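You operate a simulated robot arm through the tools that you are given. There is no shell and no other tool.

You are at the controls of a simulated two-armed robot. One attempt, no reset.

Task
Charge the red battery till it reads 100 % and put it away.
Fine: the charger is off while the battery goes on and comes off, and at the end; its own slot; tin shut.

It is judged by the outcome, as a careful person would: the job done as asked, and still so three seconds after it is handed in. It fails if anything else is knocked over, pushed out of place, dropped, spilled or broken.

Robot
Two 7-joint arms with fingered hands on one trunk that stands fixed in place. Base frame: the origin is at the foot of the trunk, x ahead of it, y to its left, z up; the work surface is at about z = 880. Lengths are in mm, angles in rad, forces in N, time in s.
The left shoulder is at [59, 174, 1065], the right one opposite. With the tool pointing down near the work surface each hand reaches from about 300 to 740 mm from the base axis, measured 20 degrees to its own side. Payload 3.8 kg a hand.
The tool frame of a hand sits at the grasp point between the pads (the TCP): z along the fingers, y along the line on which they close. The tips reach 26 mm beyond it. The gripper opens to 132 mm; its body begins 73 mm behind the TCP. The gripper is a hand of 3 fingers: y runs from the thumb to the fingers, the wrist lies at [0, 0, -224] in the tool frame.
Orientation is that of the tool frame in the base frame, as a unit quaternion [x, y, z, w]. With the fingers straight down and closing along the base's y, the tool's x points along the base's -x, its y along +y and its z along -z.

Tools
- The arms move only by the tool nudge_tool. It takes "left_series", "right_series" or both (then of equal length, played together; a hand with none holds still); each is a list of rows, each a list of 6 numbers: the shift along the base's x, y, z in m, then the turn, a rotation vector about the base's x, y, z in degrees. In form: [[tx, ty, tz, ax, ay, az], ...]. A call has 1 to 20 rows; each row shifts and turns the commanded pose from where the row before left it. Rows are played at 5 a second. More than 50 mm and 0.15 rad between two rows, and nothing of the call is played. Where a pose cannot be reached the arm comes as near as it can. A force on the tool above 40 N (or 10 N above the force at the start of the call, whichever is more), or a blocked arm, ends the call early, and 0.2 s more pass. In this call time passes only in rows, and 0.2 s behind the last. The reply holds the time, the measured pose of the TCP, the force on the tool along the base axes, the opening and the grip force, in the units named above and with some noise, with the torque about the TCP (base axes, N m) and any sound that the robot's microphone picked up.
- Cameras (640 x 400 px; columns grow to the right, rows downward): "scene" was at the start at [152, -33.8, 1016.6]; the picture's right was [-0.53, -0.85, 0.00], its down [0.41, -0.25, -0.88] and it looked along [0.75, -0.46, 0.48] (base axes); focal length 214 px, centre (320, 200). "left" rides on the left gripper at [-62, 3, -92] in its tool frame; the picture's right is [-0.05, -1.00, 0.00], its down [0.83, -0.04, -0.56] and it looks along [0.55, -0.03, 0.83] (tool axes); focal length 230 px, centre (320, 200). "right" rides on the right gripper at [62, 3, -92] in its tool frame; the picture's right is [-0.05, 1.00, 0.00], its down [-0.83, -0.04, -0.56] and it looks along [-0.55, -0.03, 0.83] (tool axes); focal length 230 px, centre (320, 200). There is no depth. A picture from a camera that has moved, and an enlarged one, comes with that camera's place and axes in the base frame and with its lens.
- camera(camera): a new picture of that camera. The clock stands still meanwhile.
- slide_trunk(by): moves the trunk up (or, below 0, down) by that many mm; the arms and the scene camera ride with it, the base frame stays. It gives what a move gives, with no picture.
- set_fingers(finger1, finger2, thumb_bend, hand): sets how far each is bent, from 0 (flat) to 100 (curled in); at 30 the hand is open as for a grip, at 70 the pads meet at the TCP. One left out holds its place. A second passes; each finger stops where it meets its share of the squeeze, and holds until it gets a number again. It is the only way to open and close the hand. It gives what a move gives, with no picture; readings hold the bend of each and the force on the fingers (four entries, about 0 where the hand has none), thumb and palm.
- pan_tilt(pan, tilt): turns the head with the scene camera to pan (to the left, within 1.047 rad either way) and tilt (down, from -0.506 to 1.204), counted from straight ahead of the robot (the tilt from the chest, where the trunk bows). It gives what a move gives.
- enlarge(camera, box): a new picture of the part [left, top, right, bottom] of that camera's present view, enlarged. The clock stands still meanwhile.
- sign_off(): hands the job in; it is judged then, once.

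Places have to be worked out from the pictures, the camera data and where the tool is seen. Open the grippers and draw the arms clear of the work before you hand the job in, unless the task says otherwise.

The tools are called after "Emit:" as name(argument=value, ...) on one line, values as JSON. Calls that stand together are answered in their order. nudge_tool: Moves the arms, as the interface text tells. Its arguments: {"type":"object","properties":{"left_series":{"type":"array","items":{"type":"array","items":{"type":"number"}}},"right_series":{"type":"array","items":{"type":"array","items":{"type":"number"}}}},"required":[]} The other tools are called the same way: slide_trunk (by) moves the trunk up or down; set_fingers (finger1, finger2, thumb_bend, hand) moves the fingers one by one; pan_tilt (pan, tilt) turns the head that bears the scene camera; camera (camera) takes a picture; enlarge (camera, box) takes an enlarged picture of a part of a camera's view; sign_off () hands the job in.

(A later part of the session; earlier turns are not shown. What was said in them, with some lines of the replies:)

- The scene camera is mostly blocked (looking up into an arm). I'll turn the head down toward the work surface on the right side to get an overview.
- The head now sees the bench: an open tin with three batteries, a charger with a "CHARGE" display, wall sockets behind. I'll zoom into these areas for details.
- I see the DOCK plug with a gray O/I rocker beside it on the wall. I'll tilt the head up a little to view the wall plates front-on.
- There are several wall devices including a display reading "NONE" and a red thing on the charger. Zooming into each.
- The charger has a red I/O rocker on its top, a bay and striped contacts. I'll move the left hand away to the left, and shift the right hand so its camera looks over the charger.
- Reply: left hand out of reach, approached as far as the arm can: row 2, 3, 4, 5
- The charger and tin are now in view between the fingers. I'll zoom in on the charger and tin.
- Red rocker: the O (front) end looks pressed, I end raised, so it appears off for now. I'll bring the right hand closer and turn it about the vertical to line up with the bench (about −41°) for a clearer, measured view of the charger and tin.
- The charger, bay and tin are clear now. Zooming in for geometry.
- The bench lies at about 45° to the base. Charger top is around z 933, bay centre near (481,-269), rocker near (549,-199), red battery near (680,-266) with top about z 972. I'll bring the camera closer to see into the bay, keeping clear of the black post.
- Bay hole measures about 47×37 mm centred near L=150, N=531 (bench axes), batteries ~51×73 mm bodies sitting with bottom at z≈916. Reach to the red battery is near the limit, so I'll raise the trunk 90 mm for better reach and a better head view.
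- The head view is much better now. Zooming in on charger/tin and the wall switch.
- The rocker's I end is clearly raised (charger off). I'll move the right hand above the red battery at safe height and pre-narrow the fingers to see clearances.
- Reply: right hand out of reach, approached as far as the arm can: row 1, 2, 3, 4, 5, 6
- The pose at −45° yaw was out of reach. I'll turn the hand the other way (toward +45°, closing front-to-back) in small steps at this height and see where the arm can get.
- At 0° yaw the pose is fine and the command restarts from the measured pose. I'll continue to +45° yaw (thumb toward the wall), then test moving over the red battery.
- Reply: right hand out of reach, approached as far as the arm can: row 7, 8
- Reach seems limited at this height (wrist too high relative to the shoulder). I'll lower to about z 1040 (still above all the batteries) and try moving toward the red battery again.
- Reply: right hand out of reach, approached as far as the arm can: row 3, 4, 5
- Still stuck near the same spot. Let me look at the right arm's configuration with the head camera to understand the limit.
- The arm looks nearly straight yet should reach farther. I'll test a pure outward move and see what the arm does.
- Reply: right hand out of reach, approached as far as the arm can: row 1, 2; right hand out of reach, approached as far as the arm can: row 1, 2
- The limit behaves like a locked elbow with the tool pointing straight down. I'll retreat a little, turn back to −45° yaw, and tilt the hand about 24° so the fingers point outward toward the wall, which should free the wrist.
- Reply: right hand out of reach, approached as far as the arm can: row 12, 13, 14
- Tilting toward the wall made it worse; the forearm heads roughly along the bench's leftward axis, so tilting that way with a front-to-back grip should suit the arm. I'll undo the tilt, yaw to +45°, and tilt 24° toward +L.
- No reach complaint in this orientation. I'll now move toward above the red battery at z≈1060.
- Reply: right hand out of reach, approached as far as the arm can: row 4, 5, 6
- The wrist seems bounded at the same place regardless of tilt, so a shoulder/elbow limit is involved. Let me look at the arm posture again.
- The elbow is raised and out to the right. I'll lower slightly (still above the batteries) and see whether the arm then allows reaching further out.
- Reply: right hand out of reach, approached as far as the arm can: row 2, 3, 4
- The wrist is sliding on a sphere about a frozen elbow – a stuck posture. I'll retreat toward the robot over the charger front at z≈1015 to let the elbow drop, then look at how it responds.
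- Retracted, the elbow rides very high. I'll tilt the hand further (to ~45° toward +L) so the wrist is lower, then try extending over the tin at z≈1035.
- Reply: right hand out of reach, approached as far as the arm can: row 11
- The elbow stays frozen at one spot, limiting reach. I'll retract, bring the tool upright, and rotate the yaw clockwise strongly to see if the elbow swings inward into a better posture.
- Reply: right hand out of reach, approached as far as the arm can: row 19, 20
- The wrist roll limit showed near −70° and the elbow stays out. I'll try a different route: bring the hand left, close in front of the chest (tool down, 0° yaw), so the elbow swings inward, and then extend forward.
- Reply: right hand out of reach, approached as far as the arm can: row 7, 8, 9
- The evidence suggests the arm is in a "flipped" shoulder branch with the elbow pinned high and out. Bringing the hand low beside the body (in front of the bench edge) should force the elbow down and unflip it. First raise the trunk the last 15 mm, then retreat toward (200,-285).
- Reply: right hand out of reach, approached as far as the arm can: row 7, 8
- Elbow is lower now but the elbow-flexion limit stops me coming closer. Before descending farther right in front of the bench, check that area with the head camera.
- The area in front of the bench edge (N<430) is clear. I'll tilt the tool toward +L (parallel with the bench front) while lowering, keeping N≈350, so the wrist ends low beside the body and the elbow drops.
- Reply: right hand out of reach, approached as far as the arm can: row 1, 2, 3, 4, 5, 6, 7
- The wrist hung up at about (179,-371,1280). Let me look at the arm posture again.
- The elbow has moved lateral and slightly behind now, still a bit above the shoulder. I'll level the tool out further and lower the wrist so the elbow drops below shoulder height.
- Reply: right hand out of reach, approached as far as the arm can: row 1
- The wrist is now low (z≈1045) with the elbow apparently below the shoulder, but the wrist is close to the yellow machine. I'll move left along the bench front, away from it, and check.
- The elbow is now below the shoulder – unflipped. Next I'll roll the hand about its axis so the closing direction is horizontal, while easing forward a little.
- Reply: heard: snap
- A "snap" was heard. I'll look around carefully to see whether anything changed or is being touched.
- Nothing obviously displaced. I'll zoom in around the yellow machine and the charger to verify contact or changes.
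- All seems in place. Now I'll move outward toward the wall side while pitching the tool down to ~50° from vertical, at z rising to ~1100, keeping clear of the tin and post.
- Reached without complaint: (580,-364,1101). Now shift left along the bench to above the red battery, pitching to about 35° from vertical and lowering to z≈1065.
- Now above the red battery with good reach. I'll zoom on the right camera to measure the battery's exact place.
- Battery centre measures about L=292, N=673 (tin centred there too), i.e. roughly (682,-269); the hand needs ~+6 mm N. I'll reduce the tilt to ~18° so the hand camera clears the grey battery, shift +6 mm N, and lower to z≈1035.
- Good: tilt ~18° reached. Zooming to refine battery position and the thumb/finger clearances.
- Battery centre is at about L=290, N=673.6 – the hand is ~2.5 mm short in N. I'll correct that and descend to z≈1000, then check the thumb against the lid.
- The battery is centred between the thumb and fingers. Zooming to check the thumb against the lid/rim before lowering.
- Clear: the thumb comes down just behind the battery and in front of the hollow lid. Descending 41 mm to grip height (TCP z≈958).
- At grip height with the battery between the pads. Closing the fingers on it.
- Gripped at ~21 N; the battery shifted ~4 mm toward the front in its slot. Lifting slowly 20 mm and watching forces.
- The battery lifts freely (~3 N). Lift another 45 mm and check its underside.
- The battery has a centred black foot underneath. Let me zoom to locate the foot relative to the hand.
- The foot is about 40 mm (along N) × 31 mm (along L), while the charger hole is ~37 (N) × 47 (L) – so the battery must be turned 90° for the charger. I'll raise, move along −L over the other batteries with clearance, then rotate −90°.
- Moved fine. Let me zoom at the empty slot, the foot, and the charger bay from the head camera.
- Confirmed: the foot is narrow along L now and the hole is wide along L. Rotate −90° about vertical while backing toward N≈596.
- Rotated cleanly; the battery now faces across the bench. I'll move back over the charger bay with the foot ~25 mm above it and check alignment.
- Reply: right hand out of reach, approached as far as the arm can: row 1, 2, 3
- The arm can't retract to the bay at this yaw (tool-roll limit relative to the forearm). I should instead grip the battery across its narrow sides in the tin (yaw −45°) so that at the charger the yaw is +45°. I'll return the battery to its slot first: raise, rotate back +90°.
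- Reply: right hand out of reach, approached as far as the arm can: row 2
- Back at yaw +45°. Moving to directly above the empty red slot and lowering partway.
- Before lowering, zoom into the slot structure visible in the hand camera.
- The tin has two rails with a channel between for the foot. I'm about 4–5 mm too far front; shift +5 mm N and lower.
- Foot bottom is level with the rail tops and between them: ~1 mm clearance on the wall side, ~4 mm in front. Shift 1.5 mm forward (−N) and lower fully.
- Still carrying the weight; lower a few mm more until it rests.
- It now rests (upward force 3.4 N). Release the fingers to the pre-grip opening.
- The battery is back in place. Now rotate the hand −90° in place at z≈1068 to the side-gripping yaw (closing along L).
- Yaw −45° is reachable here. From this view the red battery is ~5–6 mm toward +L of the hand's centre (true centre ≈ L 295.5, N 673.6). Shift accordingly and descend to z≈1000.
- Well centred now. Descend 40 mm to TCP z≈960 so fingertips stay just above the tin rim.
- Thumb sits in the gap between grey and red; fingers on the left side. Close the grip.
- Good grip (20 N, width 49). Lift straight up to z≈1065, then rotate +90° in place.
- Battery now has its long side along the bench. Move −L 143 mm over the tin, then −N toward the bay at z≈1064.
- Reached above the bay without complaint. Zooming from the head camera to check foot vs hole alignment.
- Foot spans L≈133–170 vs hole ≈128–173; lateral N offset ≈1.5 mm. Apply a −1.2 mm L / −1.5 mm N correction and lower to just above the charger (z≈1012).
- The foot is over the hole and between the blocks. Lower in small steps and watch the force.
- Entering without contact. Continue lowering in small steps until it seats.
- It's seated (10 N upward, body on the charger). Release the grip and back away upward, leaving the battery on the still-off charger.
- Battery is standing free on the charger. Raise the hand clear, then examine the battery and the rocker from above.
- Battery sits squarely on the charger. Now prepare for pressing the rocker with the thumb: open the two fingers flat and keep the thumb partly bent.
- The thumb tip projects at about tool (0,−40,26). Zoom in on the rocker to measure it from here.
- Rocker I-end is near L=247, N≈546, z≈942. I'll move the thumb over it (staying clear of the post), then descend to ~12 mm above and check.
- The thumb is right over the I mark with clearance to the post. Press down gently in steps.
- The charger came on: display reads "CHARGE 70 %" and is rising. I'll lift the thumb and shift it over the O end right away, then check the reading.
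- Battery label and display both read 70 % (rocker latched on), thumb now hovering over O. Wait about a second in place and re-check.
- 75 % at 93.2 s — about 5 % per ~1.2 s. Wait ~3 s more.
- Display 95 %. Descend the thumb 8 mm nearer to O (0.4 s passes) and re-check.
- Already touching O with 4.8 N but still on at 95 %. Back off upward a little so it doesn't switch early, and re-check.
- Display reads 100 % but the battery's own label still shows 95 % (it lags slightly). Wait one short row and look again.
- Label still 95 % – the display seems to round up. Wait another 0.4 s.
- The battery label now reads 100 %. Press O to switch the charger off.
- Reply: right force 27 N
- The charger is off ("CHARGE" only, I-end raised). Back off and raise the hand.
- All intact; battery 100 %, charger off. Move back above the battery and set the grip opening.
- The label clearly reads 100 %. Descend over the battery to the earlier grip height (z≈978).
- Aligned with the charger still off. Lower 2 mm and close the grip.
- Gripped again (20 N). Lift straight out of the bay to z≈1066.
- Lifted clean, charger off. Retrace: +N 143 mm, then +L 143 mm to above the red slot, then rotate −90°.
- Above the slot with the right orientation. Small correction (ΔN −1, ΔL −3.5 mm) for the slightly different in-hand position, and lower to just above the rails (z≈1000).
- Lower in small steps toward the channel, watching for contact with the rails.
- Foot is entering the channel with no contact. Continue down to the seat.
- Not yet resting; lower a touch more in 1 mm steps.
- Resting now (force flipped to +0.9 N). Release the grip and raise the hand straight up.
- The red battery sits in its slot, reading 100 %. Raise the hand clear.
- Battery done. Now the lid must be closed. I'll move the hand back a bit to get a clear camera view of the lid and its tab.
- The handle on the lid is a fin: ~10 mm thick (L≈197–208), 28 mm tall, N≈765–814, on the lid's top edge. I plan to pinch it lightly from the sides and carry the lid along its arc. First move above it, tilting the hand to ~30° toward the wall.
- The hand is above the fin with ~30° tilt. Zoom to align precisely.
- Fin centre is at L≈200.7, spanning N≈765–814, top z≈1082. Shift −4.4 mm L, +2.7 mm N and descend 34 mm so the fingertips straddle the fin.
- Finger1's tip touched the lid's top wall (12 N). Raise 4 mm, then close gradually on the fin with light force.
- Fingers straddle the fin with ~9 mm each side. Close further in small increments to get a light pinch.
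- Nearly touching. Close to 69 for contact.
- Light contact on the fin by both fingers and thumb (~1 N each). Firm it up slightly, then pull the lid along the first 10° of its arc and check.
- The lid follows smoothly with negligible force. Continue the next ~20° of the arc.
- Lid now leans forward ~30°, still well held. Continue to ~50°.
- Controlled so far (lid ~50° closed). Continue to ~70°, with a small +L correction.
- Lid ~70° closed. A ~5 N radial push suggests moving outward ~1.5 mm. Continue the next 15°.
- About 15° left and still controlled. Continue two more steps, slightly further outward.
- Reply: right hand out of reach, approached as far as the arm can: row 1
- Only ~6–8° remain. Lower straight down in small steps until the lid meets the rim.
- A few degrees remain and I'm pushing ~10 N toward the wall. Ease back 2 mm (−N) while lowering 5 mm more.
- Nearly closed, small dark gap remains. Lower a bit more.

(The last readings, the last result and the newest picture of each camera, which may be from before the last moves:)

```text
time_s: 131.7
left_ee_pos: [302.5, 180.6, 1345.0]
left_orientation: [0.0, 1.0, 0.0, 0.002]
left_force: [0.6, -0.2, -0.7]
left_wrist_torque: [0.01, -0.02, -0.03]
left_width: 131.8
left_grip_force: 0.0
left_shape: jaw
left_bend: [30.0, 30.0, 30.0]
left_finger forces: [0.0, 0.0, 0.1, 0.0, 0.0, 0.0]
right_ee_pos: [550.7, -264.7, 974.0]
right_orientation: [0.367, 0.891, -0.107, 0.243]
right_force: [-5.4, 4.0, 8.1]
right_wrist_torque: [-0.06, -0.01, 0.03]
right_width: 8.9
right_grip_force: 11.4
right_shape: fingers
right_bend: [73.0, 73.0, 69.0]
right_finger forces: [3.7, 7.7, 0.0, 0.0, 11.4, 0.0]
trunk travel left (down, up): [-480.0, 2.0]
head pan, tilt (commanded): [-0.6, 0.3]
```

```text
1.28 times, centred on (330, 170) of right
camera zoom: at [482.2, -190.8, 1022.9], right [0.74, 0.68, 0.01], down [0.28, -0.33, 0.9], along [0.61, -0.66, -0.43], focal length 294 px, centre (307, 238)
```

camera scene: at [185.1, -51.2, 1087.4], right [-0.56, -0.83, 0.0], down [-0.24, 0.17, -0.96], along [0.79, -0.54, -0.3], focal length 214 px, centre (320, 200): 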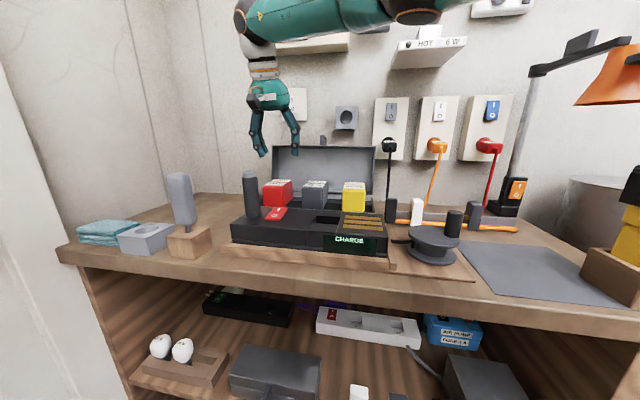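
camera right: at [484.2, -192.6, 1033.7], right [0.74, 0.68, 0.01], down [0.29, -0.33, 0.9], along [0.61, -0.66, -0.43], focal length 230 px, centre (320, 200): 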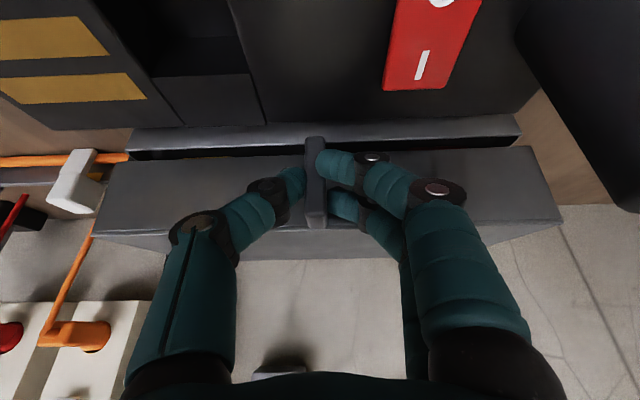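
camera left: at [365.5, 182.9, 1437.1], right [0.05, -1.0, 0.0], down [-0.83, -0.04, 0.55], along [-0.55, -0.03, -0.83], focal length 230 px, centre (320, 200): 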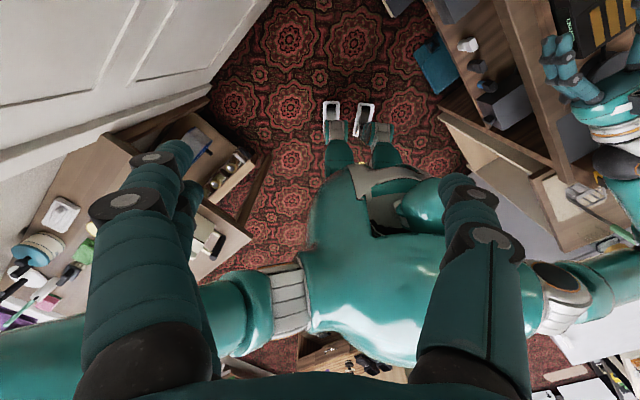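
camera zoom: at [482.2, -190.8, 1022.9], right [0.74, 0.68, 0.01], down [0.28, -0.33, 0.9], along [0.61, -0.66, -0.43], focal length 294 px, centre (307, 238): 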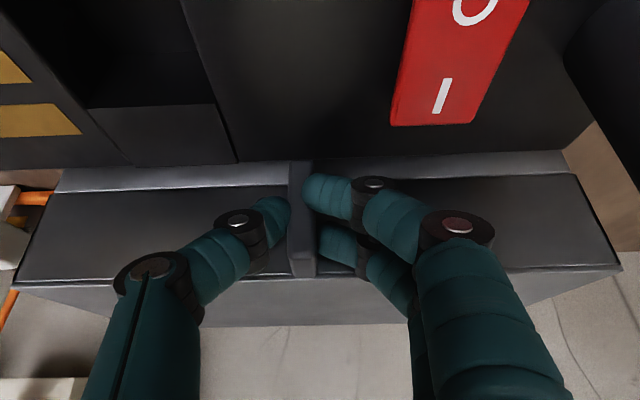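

The lid is down on the rim (8 N up, no gap). Open the fingers off the fin.

Emit:
set_fingers(hand="right", finger1=58, finger2=58, thumb_bend=58)

Emit:
enlarge(camera="scene", box=[230, 110, 410, 250])

Emit:
camera(camera="right")

```text
time_s: 132.7
left_ee_pos: [304.3, 179.2, 1343.2]
left_orientation: [0.0, 1.0, 0.0, 0.001]
left_force: [-0.3, -0.1, 0.4]
left_wrist_torque: [-0.02, -0.02, -0.01]
left_width: 131.7
left_grip_force: 0.1
left_shape: jaw
left_bend: [30.0, 30.0, 30.0]
left_finger forces: [0.1, 0.1, 0.0, 0.0, 0.1, 0.1]
right_ee_pos: [551.3, -266.0, 972.9]
right_orientation: [0.366, 0.892, -0.107, 0.241]
right_force: [-0.6, 0.2, -0.6]
right_wrist_torque: [0.0, 0.0, -0.03]
right_width: 44.0
right_grip_force: 0.0
right_shape: fingers
right_bend: [57.0, 57.0, 57.0]
right_finger forces: [0.0, 0.1, 0.0, 0.0, 0.1, 0.0]
trunk travel left (down, up): [-480.0, 2.0]
head pan, tilt (commanded): [-0.6, 0.3]
```

```text
2.86 times, centred on (320, 180) of scene
camera zoom: at [185.3, -51.3, 1087.3], right [-0.56, -0.83, 0.0], down [-0.24, 0.17, -0.96], along [0.79, -0.54, -0.3], focal length 613 px, centre (320, 257)
```

zoom: 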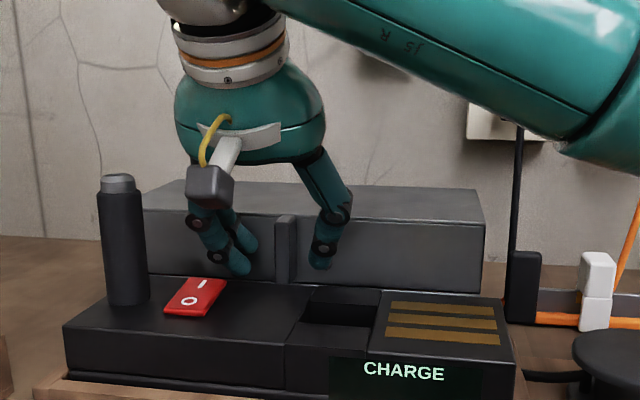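

```text
taken
camera right: at [482.9, -191.3, 1021.5], right [0.74, 0.68, 0.01], down [0.29, -0.33, 0.9], along [0.61, -0.66, -0.43], focal length 230 px, centre (320, 200)
```

right: 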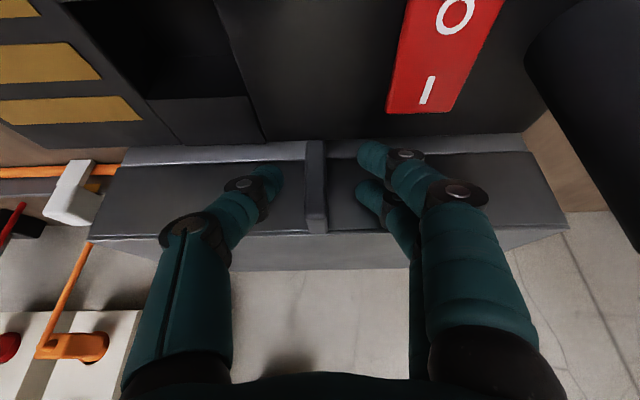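

The lid stays shut. Raise the hand straight up clear of everything.

Emit:
nudge_tool(right_series=[[0, 0, 0.012, 0, 0, 0], [0, 0, 0.02, 0, 0, 0], [0, 0, 0.03, 0, 0, 0], [0, 0, 0.03, 0, 0, 0], [0, 0, 0.03, 0, 0, 0]])

Emit:
camera(camera="scene")

Emit:
enlarge(camera="scene", box=[210, 130, 410, 270])

Emit:
camera(camera="right")

```text
time_s: 133.8
left_ee_pos: [304.7, 178.5, 1344.0]
left_orientation: [0.0, 1.0, 0.0, 0.001]
left_force: [0.0, -0.1, 0.1]
left_wrist_torque: [0.03, -0.03, 0.01]
left_width: 131.9
left_grip_force: 0.0
left_shape: jaw
left_bend: [30.0, 30.0, 30.0]
left_finger forces: [0.1, 0.0, 0.0, 0.1, 0.0, 0.0]
right_ee_pos: [574.4, -279.5, 1087.6]
right_orientation: [0.365, 0.893, -0.106, 0.241]
right_force: [-1.0, 0.3, -0.9]
right_wrist_torque: [0.05, 0.01, -0.02]
right_width: 43.9
right_grip_force: 0.1
right_shape: fingers
right_bend: [57.0, 57.0, 57.0]
right_finger forces: [0.1, 0.0, 0.1, 0.0, 0.0, 0.1]
right hand out of reach, approached as far as the arm can: row 2, 3, 4, 5
trunk travel left (down, up): [-480.0, 2.0]
head pan, tilt (commanded): [-0.6, 0.3]
```

```text
taken
camera scene: at [185.2, -51.2, 1087.4], right [-0.56, -0.83, 0.0], down [-0.24, 0.17, -0.96], along [0.79, -0.54, -0.3], focal length 214 px, centre (320, 200)
```

scene: 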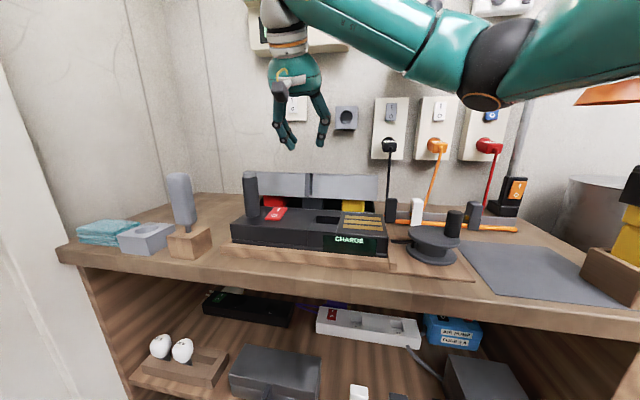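

```text
2.86 times, centred on (310, 200) of scene
camera zoom: at [185.2, -51.2, 1087.4], right [-0.56, -0.83, 0.0], down [-0.24, 0.17, -0.96], along [0.79, -0.54, -0.3], focal length 613 px, centre (349, 200)
```

zoom: 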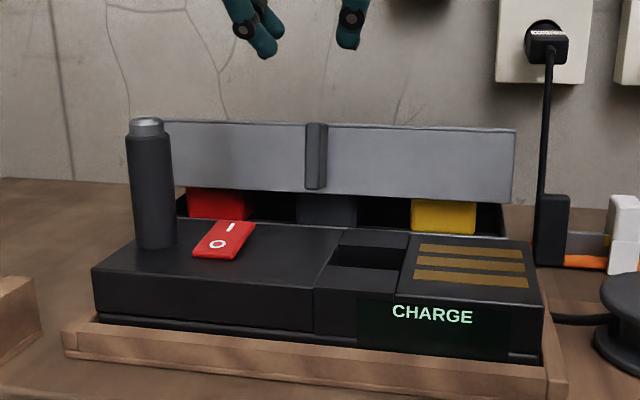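

```text
taken
camera right: at [505.1, -206.2, 1136.8], right [0.73, 0.68, 0.01], down [0.29, -0.33, 0.9], along [0.61, -0.66, -0.44], focal length 230 px, centre (320, 200)
```

right: 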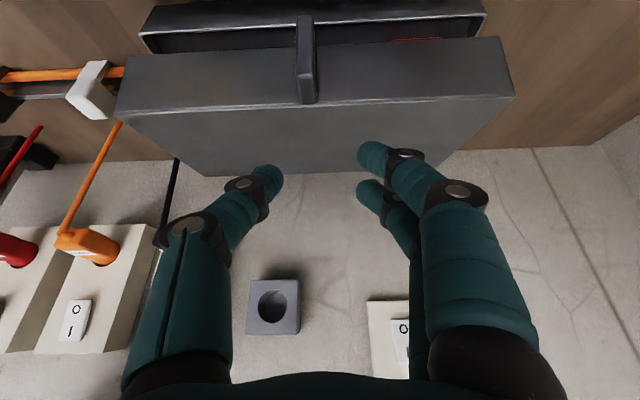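

Rising (with the arm drifting outward) dragged the lid partly open again. Let me see whether it's settling or holding by friction.

Emit:
nudge_tool(right_series=[[0, 0, 0, 0, 0, 0], [0, 0, 0, 0, 0, 0]])

Emit:
enlarge(camera="scene", box=[210, 130, 410, 270])

```text
time_s: 134.4
left_ee_pos: [304.1, 180.0, 1342.7]
left_orientation: [-0.001, 1.0, 0.0, 0.001]
left_force: [0.3, -0.1, -0.9]
left_wrist_torque: [-0.01, -0.01, 0.01]
left_width: 132.0
left_grip_force: 0.1
left_shape: jaw
left_bend: [30.0, 30.0, 30.0]
left_finger forces: [0.0, 0.1, 0.2, 0.0, 0.0, 0.0]
right_ee_pos: [574.8, -279.7, 1087.9]
right_orientation: [0.366, 0.893, -0.106, 0.241]
right_force: [0.1, -0.5, -0.1]
right_wrist_torque: [0.0, 0.05, 0.02]
right_width: 44.0
right_grip_force: 0.1
right_shape: fingers
right_bend: [57.0, 57.0, 57.0]
right_finger forces: [0.0, 0.1, 0.0, 0.0, 0.0, 0.0]
trunk travel left (down, up): [-480.0, 2.0]
head pan, tilt (commanded): [-0.6, 0.3]
```

```text
2.86 times, centred on (310, 200) of scene
camera zoom: at [185.4, -51.4, 1087.2], right [-0.56, -0.83, 0.0], down [-0.24, 0.17, -0.96], along [0.79, -0.54, -0.3], focal length 613 px, centre (349, 200)
```

zoom: 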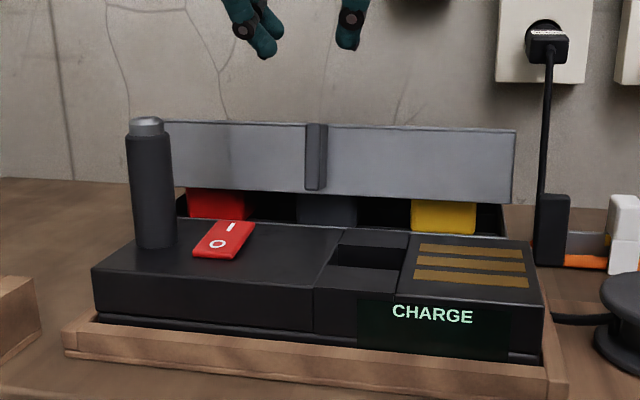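

The hinge holds by friction at ~18°, so I can simply press the lid shut from above. Move the hand +40 mm N over the lid's top plate and lower to touch it.

Emit:
nudge_tool(right_series=[[0.0283, -0.0283, 0, 0, 0, 0], [0, 0, -0.018, 0, 0, 0], [0, 0, -0.015, 0, 0, 0]])

Emit:
camera(camera="right")

Emit:
enlarge(camera="scene", box=[210, 110, 410, 250])

```text
time_s: 135.2
left_ee_pos: [304.5, 180.1, 1343.2]
left_orientation: [0.0, 1.0, 0.0, 0.001]
left_force: [-0.5, -0.5, 0.7]
left_wrist_torque: [-0.01, -0.01, -0.03]
left_width: 131.9
left_grip_force: 0.0
left_shape: jaw
left_bend: [30.0, 30.0, 30.0]
left_finger forces: [0.1, 0.0, 0.1, 0.0, 0.1, 0.0]
right_ee_pos: [602.5, -307.3, 1055.0]
right_orientation: [0.367, 0.893, -0.106, 0.24]
right_force: [0.5, -0.6, 0.3]
right_wrist_torque: [0.01, 0.01, 0.02]
right_width: 43.9
right_grip_force: 0.1
right_shape: fingers
right_bend: [57.0, 57.0, 57.0]
right_finger forces: [0.1, 0.1, 0.0, 0.1, 0.1, 0.1]
trunk travel left (down, up): [-480.0, 2.0]
head pan, tilt (commanded): [-0.6, 0.3]
```

```text
taken
camera right: at [535.0, -233.7, 1102.7], right [0.74, 0.68, 0.01], down [0.29, -0.33, 0.9], along [0.61, -0.66, -0.43], focal length 230 px, centre (320, 200)
```

right: 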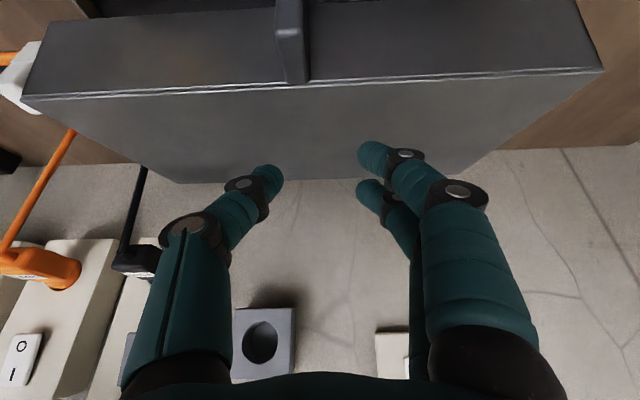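

```text
2.86 times, centred on (310, 180) of scene
camera zoom: at [185.6, -51.5, 1087.2], right [-0.56, -0.83, 0.0], down [-0.24, 0.17, -0.96], along [0.79, -0.54, -0.3], focal length 613 px, centre (349, 257)
```

zoom: 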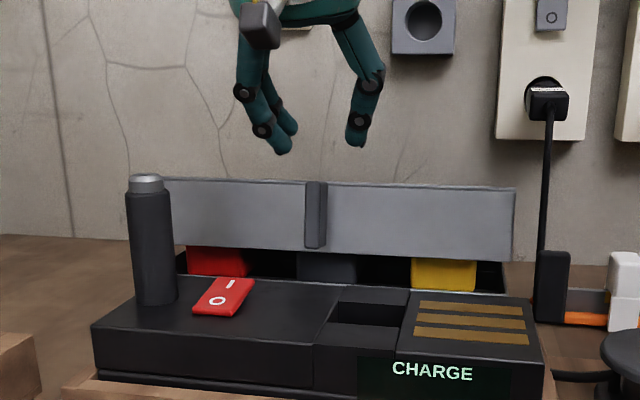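

Fingertips are over the plate just behind its front edge. Press down in steps.

Emit:
nudge_tool(right_series=[[0, 0, -0.007, 0, 0, 0], [0, 0, -0.007, 0, 0, 0], [0, 0, -0.007, 0, 0, 0]])

Emit:
camera(camera="right")

Emit:
enlarge(camera="scene", box=[210, 110, 410, 250])

```text
time_s: 136.1
left_ee_pos: [305.7, 178.7, 1344.0]
left_orientation: [0.0, 1.0, 0.0, 0.0]
left_force: [0.1, 0.0, 0.4]
left_wrist_torque: [-0.01, 0.01, -0.01]
left_width: 131.9
left_grip_force: 0.0
left_shape: jaw
left_bend: [30.0, 30.0, 30.0]
left_finger forces: [0.0, 0.0, 0.0, 0.1, 0.0, 0.0]
right_ee_pos: [603.0, -307.6, 1034.5]
right_orientation: [0.366, 0.892, -0.106, 0.241]
right_force: [0.6, 0.8, -1.0]
right_wrist_torque: [0.01, 0.02, -0.01]
right_width: 44.1
right_grip_force: 0.1
right_shape: fingers
right_bend: [57.0, 57.0, 57.0]
right_finger forces: [0.0, 0.1, 0.1, 0.0, 0.0, 0.0]
trunk travel left (down, up): [-480.0, 2.0]
head pan, tilt (commanded): [-0.6, 0.3]
```

```text
taken
camera right: at [534.4, -233.5, 1082.9], right [0.74, 0.68, 0.01], down [0.29, -0.33, 0.9], along [0.61, -0.66, -0.43], focal length 230 px, centre (320, 200)
```

right: 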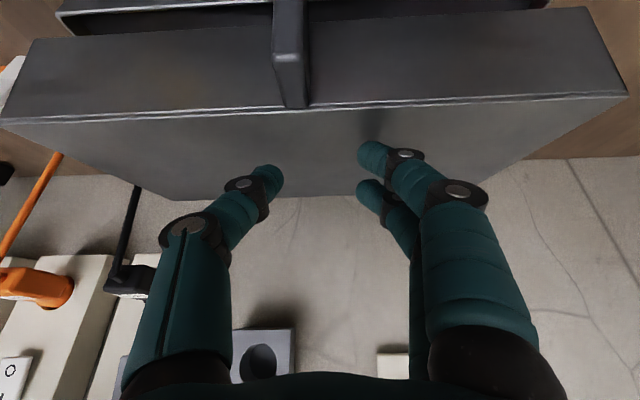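

```text
2.86 times, centred on (310, 180) of scene
camera zoom: at [185.4, -51.4, 1087.2], right [-0.56, -0.83, 0.0], down [-0.24, 0.17, -0.96], along [0.79, -0.54, -0.3], focal length 613 px, centre (349, 257)
```

zoom: 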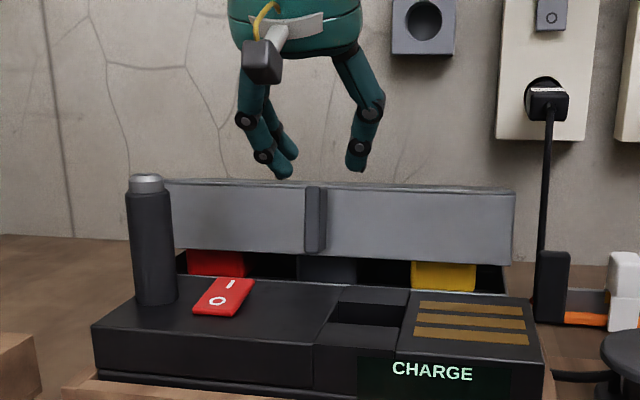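

No contact yet; keep lowering.

Emit:
nudge_tool(right_series=[[0, 0, -0.006, 0, 0, 0], [0, 0, -0.006, 0, 0, 0]])

Emit:
nudge_tool(right_series=[[0, 0, -0.005, 0, 0, 0], [0, 0, -0.005, 0, 0, 0]])

Emit:
camera(camera="right")

Emit:
enlarge(camera="scene", box=[210, 110, 410, 250])

```text
time_s: 136.7
left_ee_pos: [304.6, 179.7, 1343.8]
left_orientation: [0.0, 1.0, -0.001, 0.002]
left_force: [0.4, 0.1, 0.7]
left_wrist_torque: [0.03, -0.02, -0.05]
left_width: 131.6
left_grip_force: 0.0
left_shape: jaw
left_bend: [30.0, 30.0, 30.0]
left_finger forces: [0.1, 0.0, 0.0, 0.0, 0.0, 0.0]
right_ee_pos: [603.2, -307.5, 1022.0]
right_orientation: [0.366, 0.893, -0.107, 0.24]
right_force: [-0.2, 0.2, 0.7]
right_wrist_torque: [0.02, -0.04, -0.01]
right_width: 44.0
right_grip_force: 0.0
right_shape: fingers
right_bend: [57.0, 57.0, 57.0]
right_finger forces: [0.1, 0.1, 0.1, 0.0, 0.1, 0.1]
trunk travel left (down, up): [-480.0, 2.0]
head pan, tilt (commanded): [-0.6, 0.3]
```

```text
time_s: 137.2
left_ee_pos: [302.0, 179.4, 1345.6]
left_orientation: [0.0, 1.0, 0.0, 0.003]
left_force: [-0.3, 0.0, 0.3]
left_wrist_torque: [0.0, -0.01, 0.01]
left_width: 131.8
left_grip_force: 0.0
left_shape: jaw
left_bend: [30.0, 30.0, 30.0]
left_finger forces: [0.0, 0.0, 0.1, 0.1, 0.1, 0.1]
right_ee_pos: [603.8, -306.7, 1016.4]
right_orientation: [0.367, 0.891, -0.105, 0.244]
right_force: [1.9, -0.2, 11.9]
right_wrist_torque: [0.23, -0.3, -0.03]
right_width: 44.2
right_grip_force: 5.7
right_shape: fingers
right_bend: [59.0, 57.0, 57.0]
right_finger forces: [11.9, 0.1, 0.0, 0.0, 0.0, 0.0]
trunk travel left (down, up): [-480.0, 2.0]
head pan, tilt (commanded): [-0.6, 0.3]
```

```text
taken
camera right: at [534.9, -232.9, 1064.5], right [0.74, 0.68, 0.02], down [0.28, -0.33, 0.9], along [0.62, -0.66, -0.43], focal length 230 px, centre (320, 200)
```

right: 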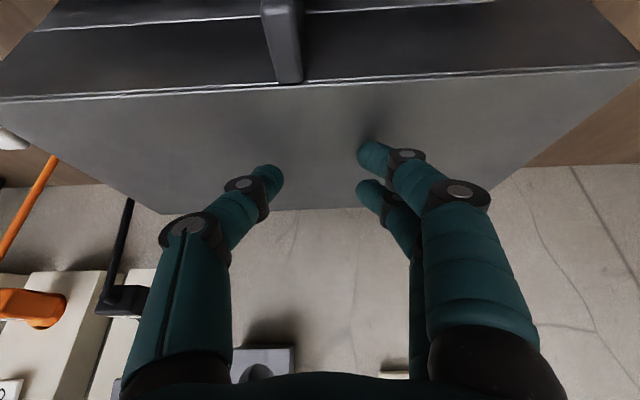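

```text
2.86 times, centred on (310, 180) of scene
camera zoom: at [184.6, -51.0, 1087.9], right [-0.56, -0.83, 0.0], down [-0.24, 0.17, -0.96], along [0.79, -0.54, -0.29], focal length 613 px, centre (349, 257)
```

zoom: 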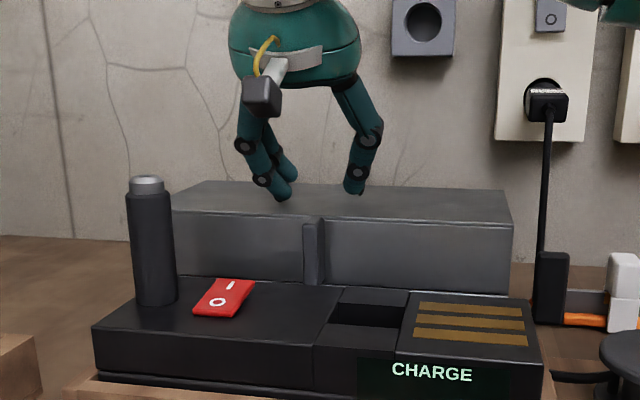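

The lid is now fully shut (fingertip resting on top at 12 N). Raise straight up and re-check.

Emit:
nudge_tool(right_series=[[0, 0, 0.012, 0, 0, 0], [0, 0, 0.025, 0, 0, 0], [0, 0, 0.03, 0, 0, 0], [0, 0, 0.03, 0, 0, 0]])

Emit:
camera(camera="right")

Emit:
enlarge(camera="scene", box=[210, 110, 410, 250])

```text
time_s: 138.2
left_ee_pos: [304.2, 179.7, 1343.8]
left_orientation: [0.0, 1.0, 0.0, 0.001]
left_force: [-0.1, 0.1, -0.4]
left_wrist_torque: [-0.01, 0.05, -0.01]
left_width: 132.0
left_grip_force: 0.0
left_shape: jaw
left_bend: [30.0, 30.0, 30.0]
left_finger forces: [0.0, 0.0, 0.0, 0.0, 0.0, 0.0]
right_ee_pos: [602.3, -307.4, 1109.2]
right_orientation: [0.367, 0.892, -0.107, 0.24]
right_force: [0.3, -0.2, -0.1]
right_wrist_torque: [0.02, -0.02, 0.0]
right_width: 44.6
right_grip_force: 0.1
right_shape: fingers
right_bend: [57.0, 57.0, 57.0]
right_finger forces: [0.0, 0.0, 0.0, 0.0, 0.0, 0.1]
trunk travel left (down, up): [-480.0, 2.0]
head pan, tilt (commanded): [-0.6, 0.3]
```

```text
taken
camera right: at [533.9, -232.9, 1156.9], right [0.74, 0.68, 0.01], down [0.29, -0.33, 0.9], along [0.61, -0.66, -0.43], focal length 230 px, centre (320, 200)
```

right: 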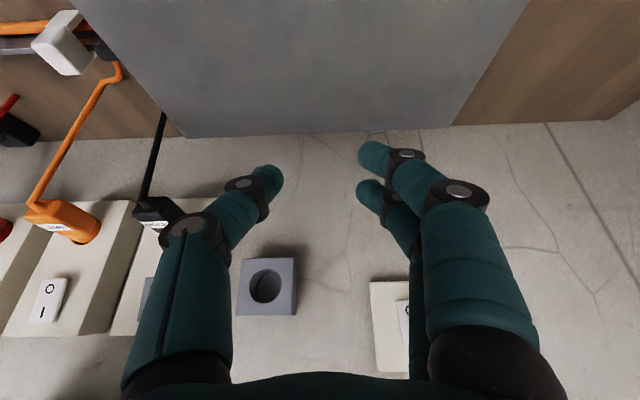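

```text
2.86 times, centred on (310, 180) of scene
camera zoom: at [185.1, -51.1, 1087.3], right [-0.56, -0.83, 0.0], down [-0.24, 0.17, -0.96], along [0.79, -0.54, -0.3], focal length 613 px, centre (349, 257)
```

zoom: 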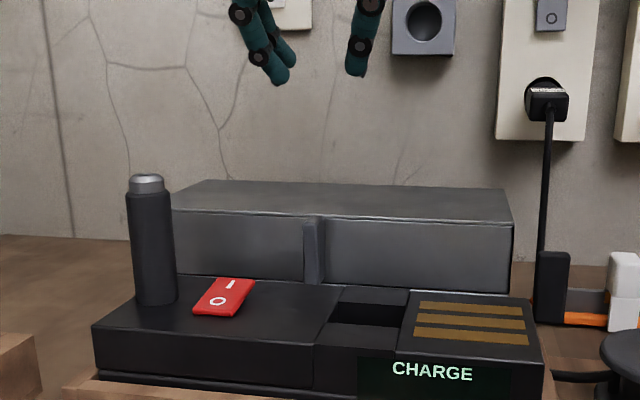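

Tin shut, charger off. Open the hand and draw the arm up and away to the right of the work.

Emit:
set_fingers(hand="right", finger1=30, finger2=30, thumb_bend=30)

Emit:
nudge_tool(right_series=[[-0.02, -0.015, 0.015, 0, 0, 0], [-0.025, -0.02, 0.015, 0, 0, 0], [-0.025, -0.02, 0.015, 0, 0, 0], [-0.025, -0.02, 0.01, 0, 0, 0]])

Emit:
camera(camera="scene")

```text
time_s: 139.2
left_ee_pos: [303.7, 178.8, 1345.0]
left_orientation: [0.001, 1.0, 0.0, 0.001]
left_force: [0.2, -0.2, 0.1]
left_wrist_torque: [0.04, -0.01, 0.03]
left_width: 131.7
left_grip_force: 0.1
left_shape: jaw
left_bend: [30.0, 30.0, 30.0]
left_finger forces: [0.1, 0.1, 0.1, 0.0, 0.0, 0.1]
right_ee_pos: [603.4, -306.0, 1108.0]
right_orientation: [0.367, 0.892, -0.108, 0.24]
right_force: [0.1, -0.2, 0.8]
right_wrist_torque: [0.0, 0.0, -0.02]
right_width: 133.8
right_grip_force: 0.0
right_shape: fingers
right_bend: [30.0, 30.0, 30.0]
right_finger forces: [0.0, 0.0, 0.0, 0.0, 0.1, 0.1]
trunk travel left (down, up): [-480.0, 2.0]
head pan, tilt (commanded): [-0.6, 0.3]
```

```text
time_s: 140.2
left_ee_pos: [303.8, 180.0, 1345.6]
left_orientation: [0.0, 1.0, -0.001, 0.002]
left_force: [-0.3, -0.4, 1.4]
left_wrist_torque: [-0.06, 0.0, 0.03]
left_width: 132.1
left_grip_force: 0.0
left_shape: jaw
left_bend: [30.0, 30.0, 30.0]
left_finger forces: [0.0, 0.1, 0.0, 0.0, 0.0, 0.0]
right_ee_pos: [508.4, -382.2, 1163.6]
right_orientation: [0.367, 0.892, -0.106, 0.24]
right_force: [0.2, -0.5, -0.5]
right_wrist_torque: [-0.02, 0.0, 0.02]
right_width: 133.8
right_grip_force: 0.1
right_shape: fingers
right_bend: [30.0, 30.0, 30.0]
right_finger forces: [0.1, 0.0, 0.1, 0.1, 0.1, 0.1]
trunk travel left (down, up): [-480.0, 2.0]
head pan, tilt (commanded): [-0.6, 0.3]
```

```text
taken
camera scene: at [184.8, -51.7, 1087.4], right [-0.56, -0.83, 0.0], down [-0.24, 0.17, -0.96], along [0.79, -0.54, -0.3], focal length 214 px, centre (320, 200)
```

scene: 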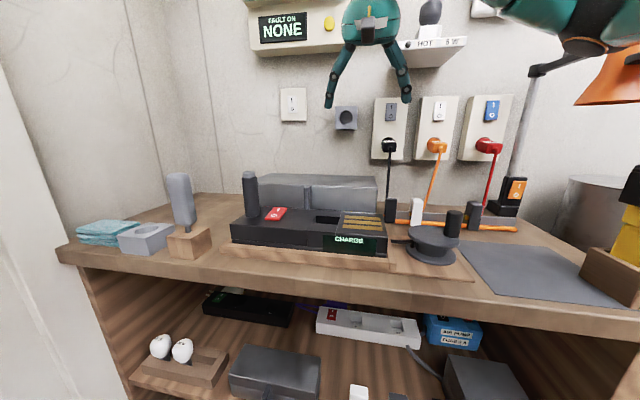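

Everything looks right. I'll look over the right side of the bench once more to verify nothing was disturbed (a snap was heard earlier).

Emit:
pan_tilt(pan=-1.047, tilt=0.4)

Emit:
camera(camera="scene")

Emit:
enlarge(camera="scene", box=[40, 110, 360, 290])

Emit:
enlarge(camera="scene", box=[340, 20, 640, 220])

```text
time_s: 141.2
left_ee_pos: [304.6, 178.7, 1344.6]
left_orientation: [0.001, 1.0, 0.0, 0.0]
left_force: [-0.3, 0.5, -0.2]
left_wrist_torque: [-0.01, -0.02, 0.01]
left_width: 132.1
left_grip_force: 0.0
left_shape: jaw
left_bend: [30.0, 30.0, 30.0]
left_finger forces: [0.1, 0.0, 0.0, 0.1, 0.0, 0.0]
right_ee_pos: [508.9, -382.9, 1163.7]
right_orientation: [0.366, 0.893, -0.106, 0.24]
right_force: [0.1, -0.2, 0.0]
right_wrist_torque: [0.0, 0.01, -0.01]
right_width: 133.8
right_grip_force: 0.1
right_shape: fingers
right_bend: [30.0, 30.0, 30.0]
right_finger forces: [0.0, 0.0, 0.0, 0.0, 0.0, 0.1]
trunk travel left (down, up): [-480.0, 2.0]
head pan, tilt (commanded): [-1.047, 0.4]
```

```text
taken
camera scene: at [154.7, -78.9, 1078.0], right [-0.87, -0.5, 0.0], down [-0.19, 0.34, -0.92], along [0.46, -0.8, -0.39], focal length 214 px, centre (320, 200)
```

scene: 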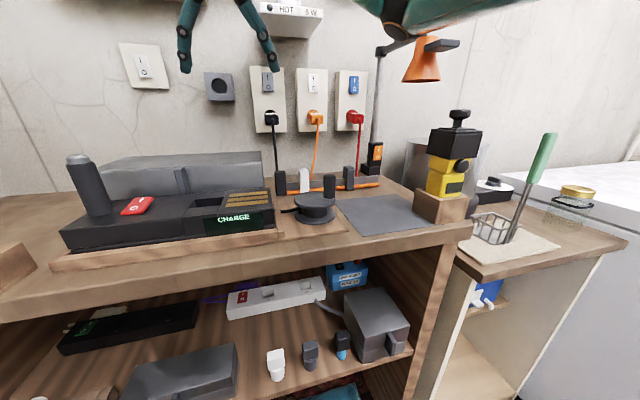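

```text
2.00 times, centred on (200, 200) of scene
camera zoom: at [154.7, -78.9, 1078.0], right [-0.87, -0.5, 0.0], down [-0.19, 0.34, -0.92], along [0.46, -0.8, -0.39], focal length 429 px, centre (560, 200)
```

zoom: 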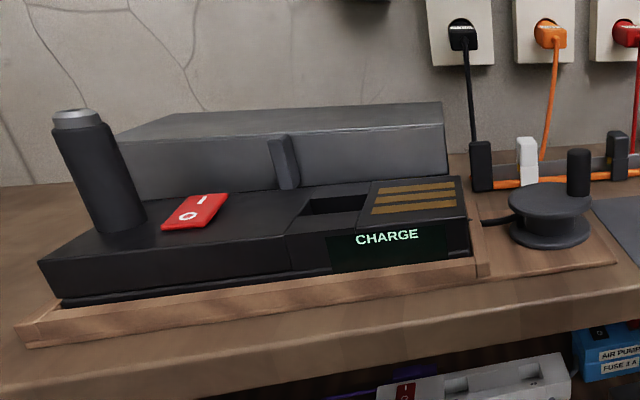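

```text
2.00 times, centred on (490, 120) of scene
camera zoom: at [154.7, -78.9, 1078.0], right [-0.87, -0.5, 0.0], down [-0.19, 0.34, -0.92], along [0.46, -0.8, -0.39], focal length 429 px, centre (-20, 360)
```

zoom: 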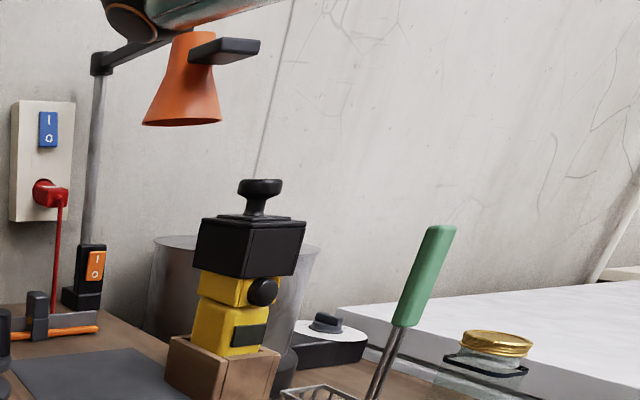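

Final look: tin shut with all three batteries inside (red last read 100 % in its own slot), charger rocker on O with the display showing only "CHARGE". All other objects stand as before, both hands are open, and the right arm is well above the work. Handing the job in.

Emit:
sign_off()

```text
The job is handed in.
```

The red battery is charged to 100 % and back in its own slot, and the tin is shut. I checked its label on the charger and again in the slot before closing the lid.

- **Charger:** it was off while the battery went on and came off, and it is off now, with its switch at O.
- **Tin lid:** it dragged part-way open once as I drew the hand back. I pressed it shut again, and it stayed shut.
- **Grip change:** I lifted the battery out once, found the arm could not reach the charger that way, set it back in its slot and gripped it from the side. After that it went straight to the charger.
- **Snap heard:** at about 46 s, while turning the right arm into a better position, the microphone picked up a snap. I looked over the bench then and again at the end, and saw nothing moved or broken. I don't know what made the sound.

Both hands are open. The right one is above the bench, well clear of the tin and charger.
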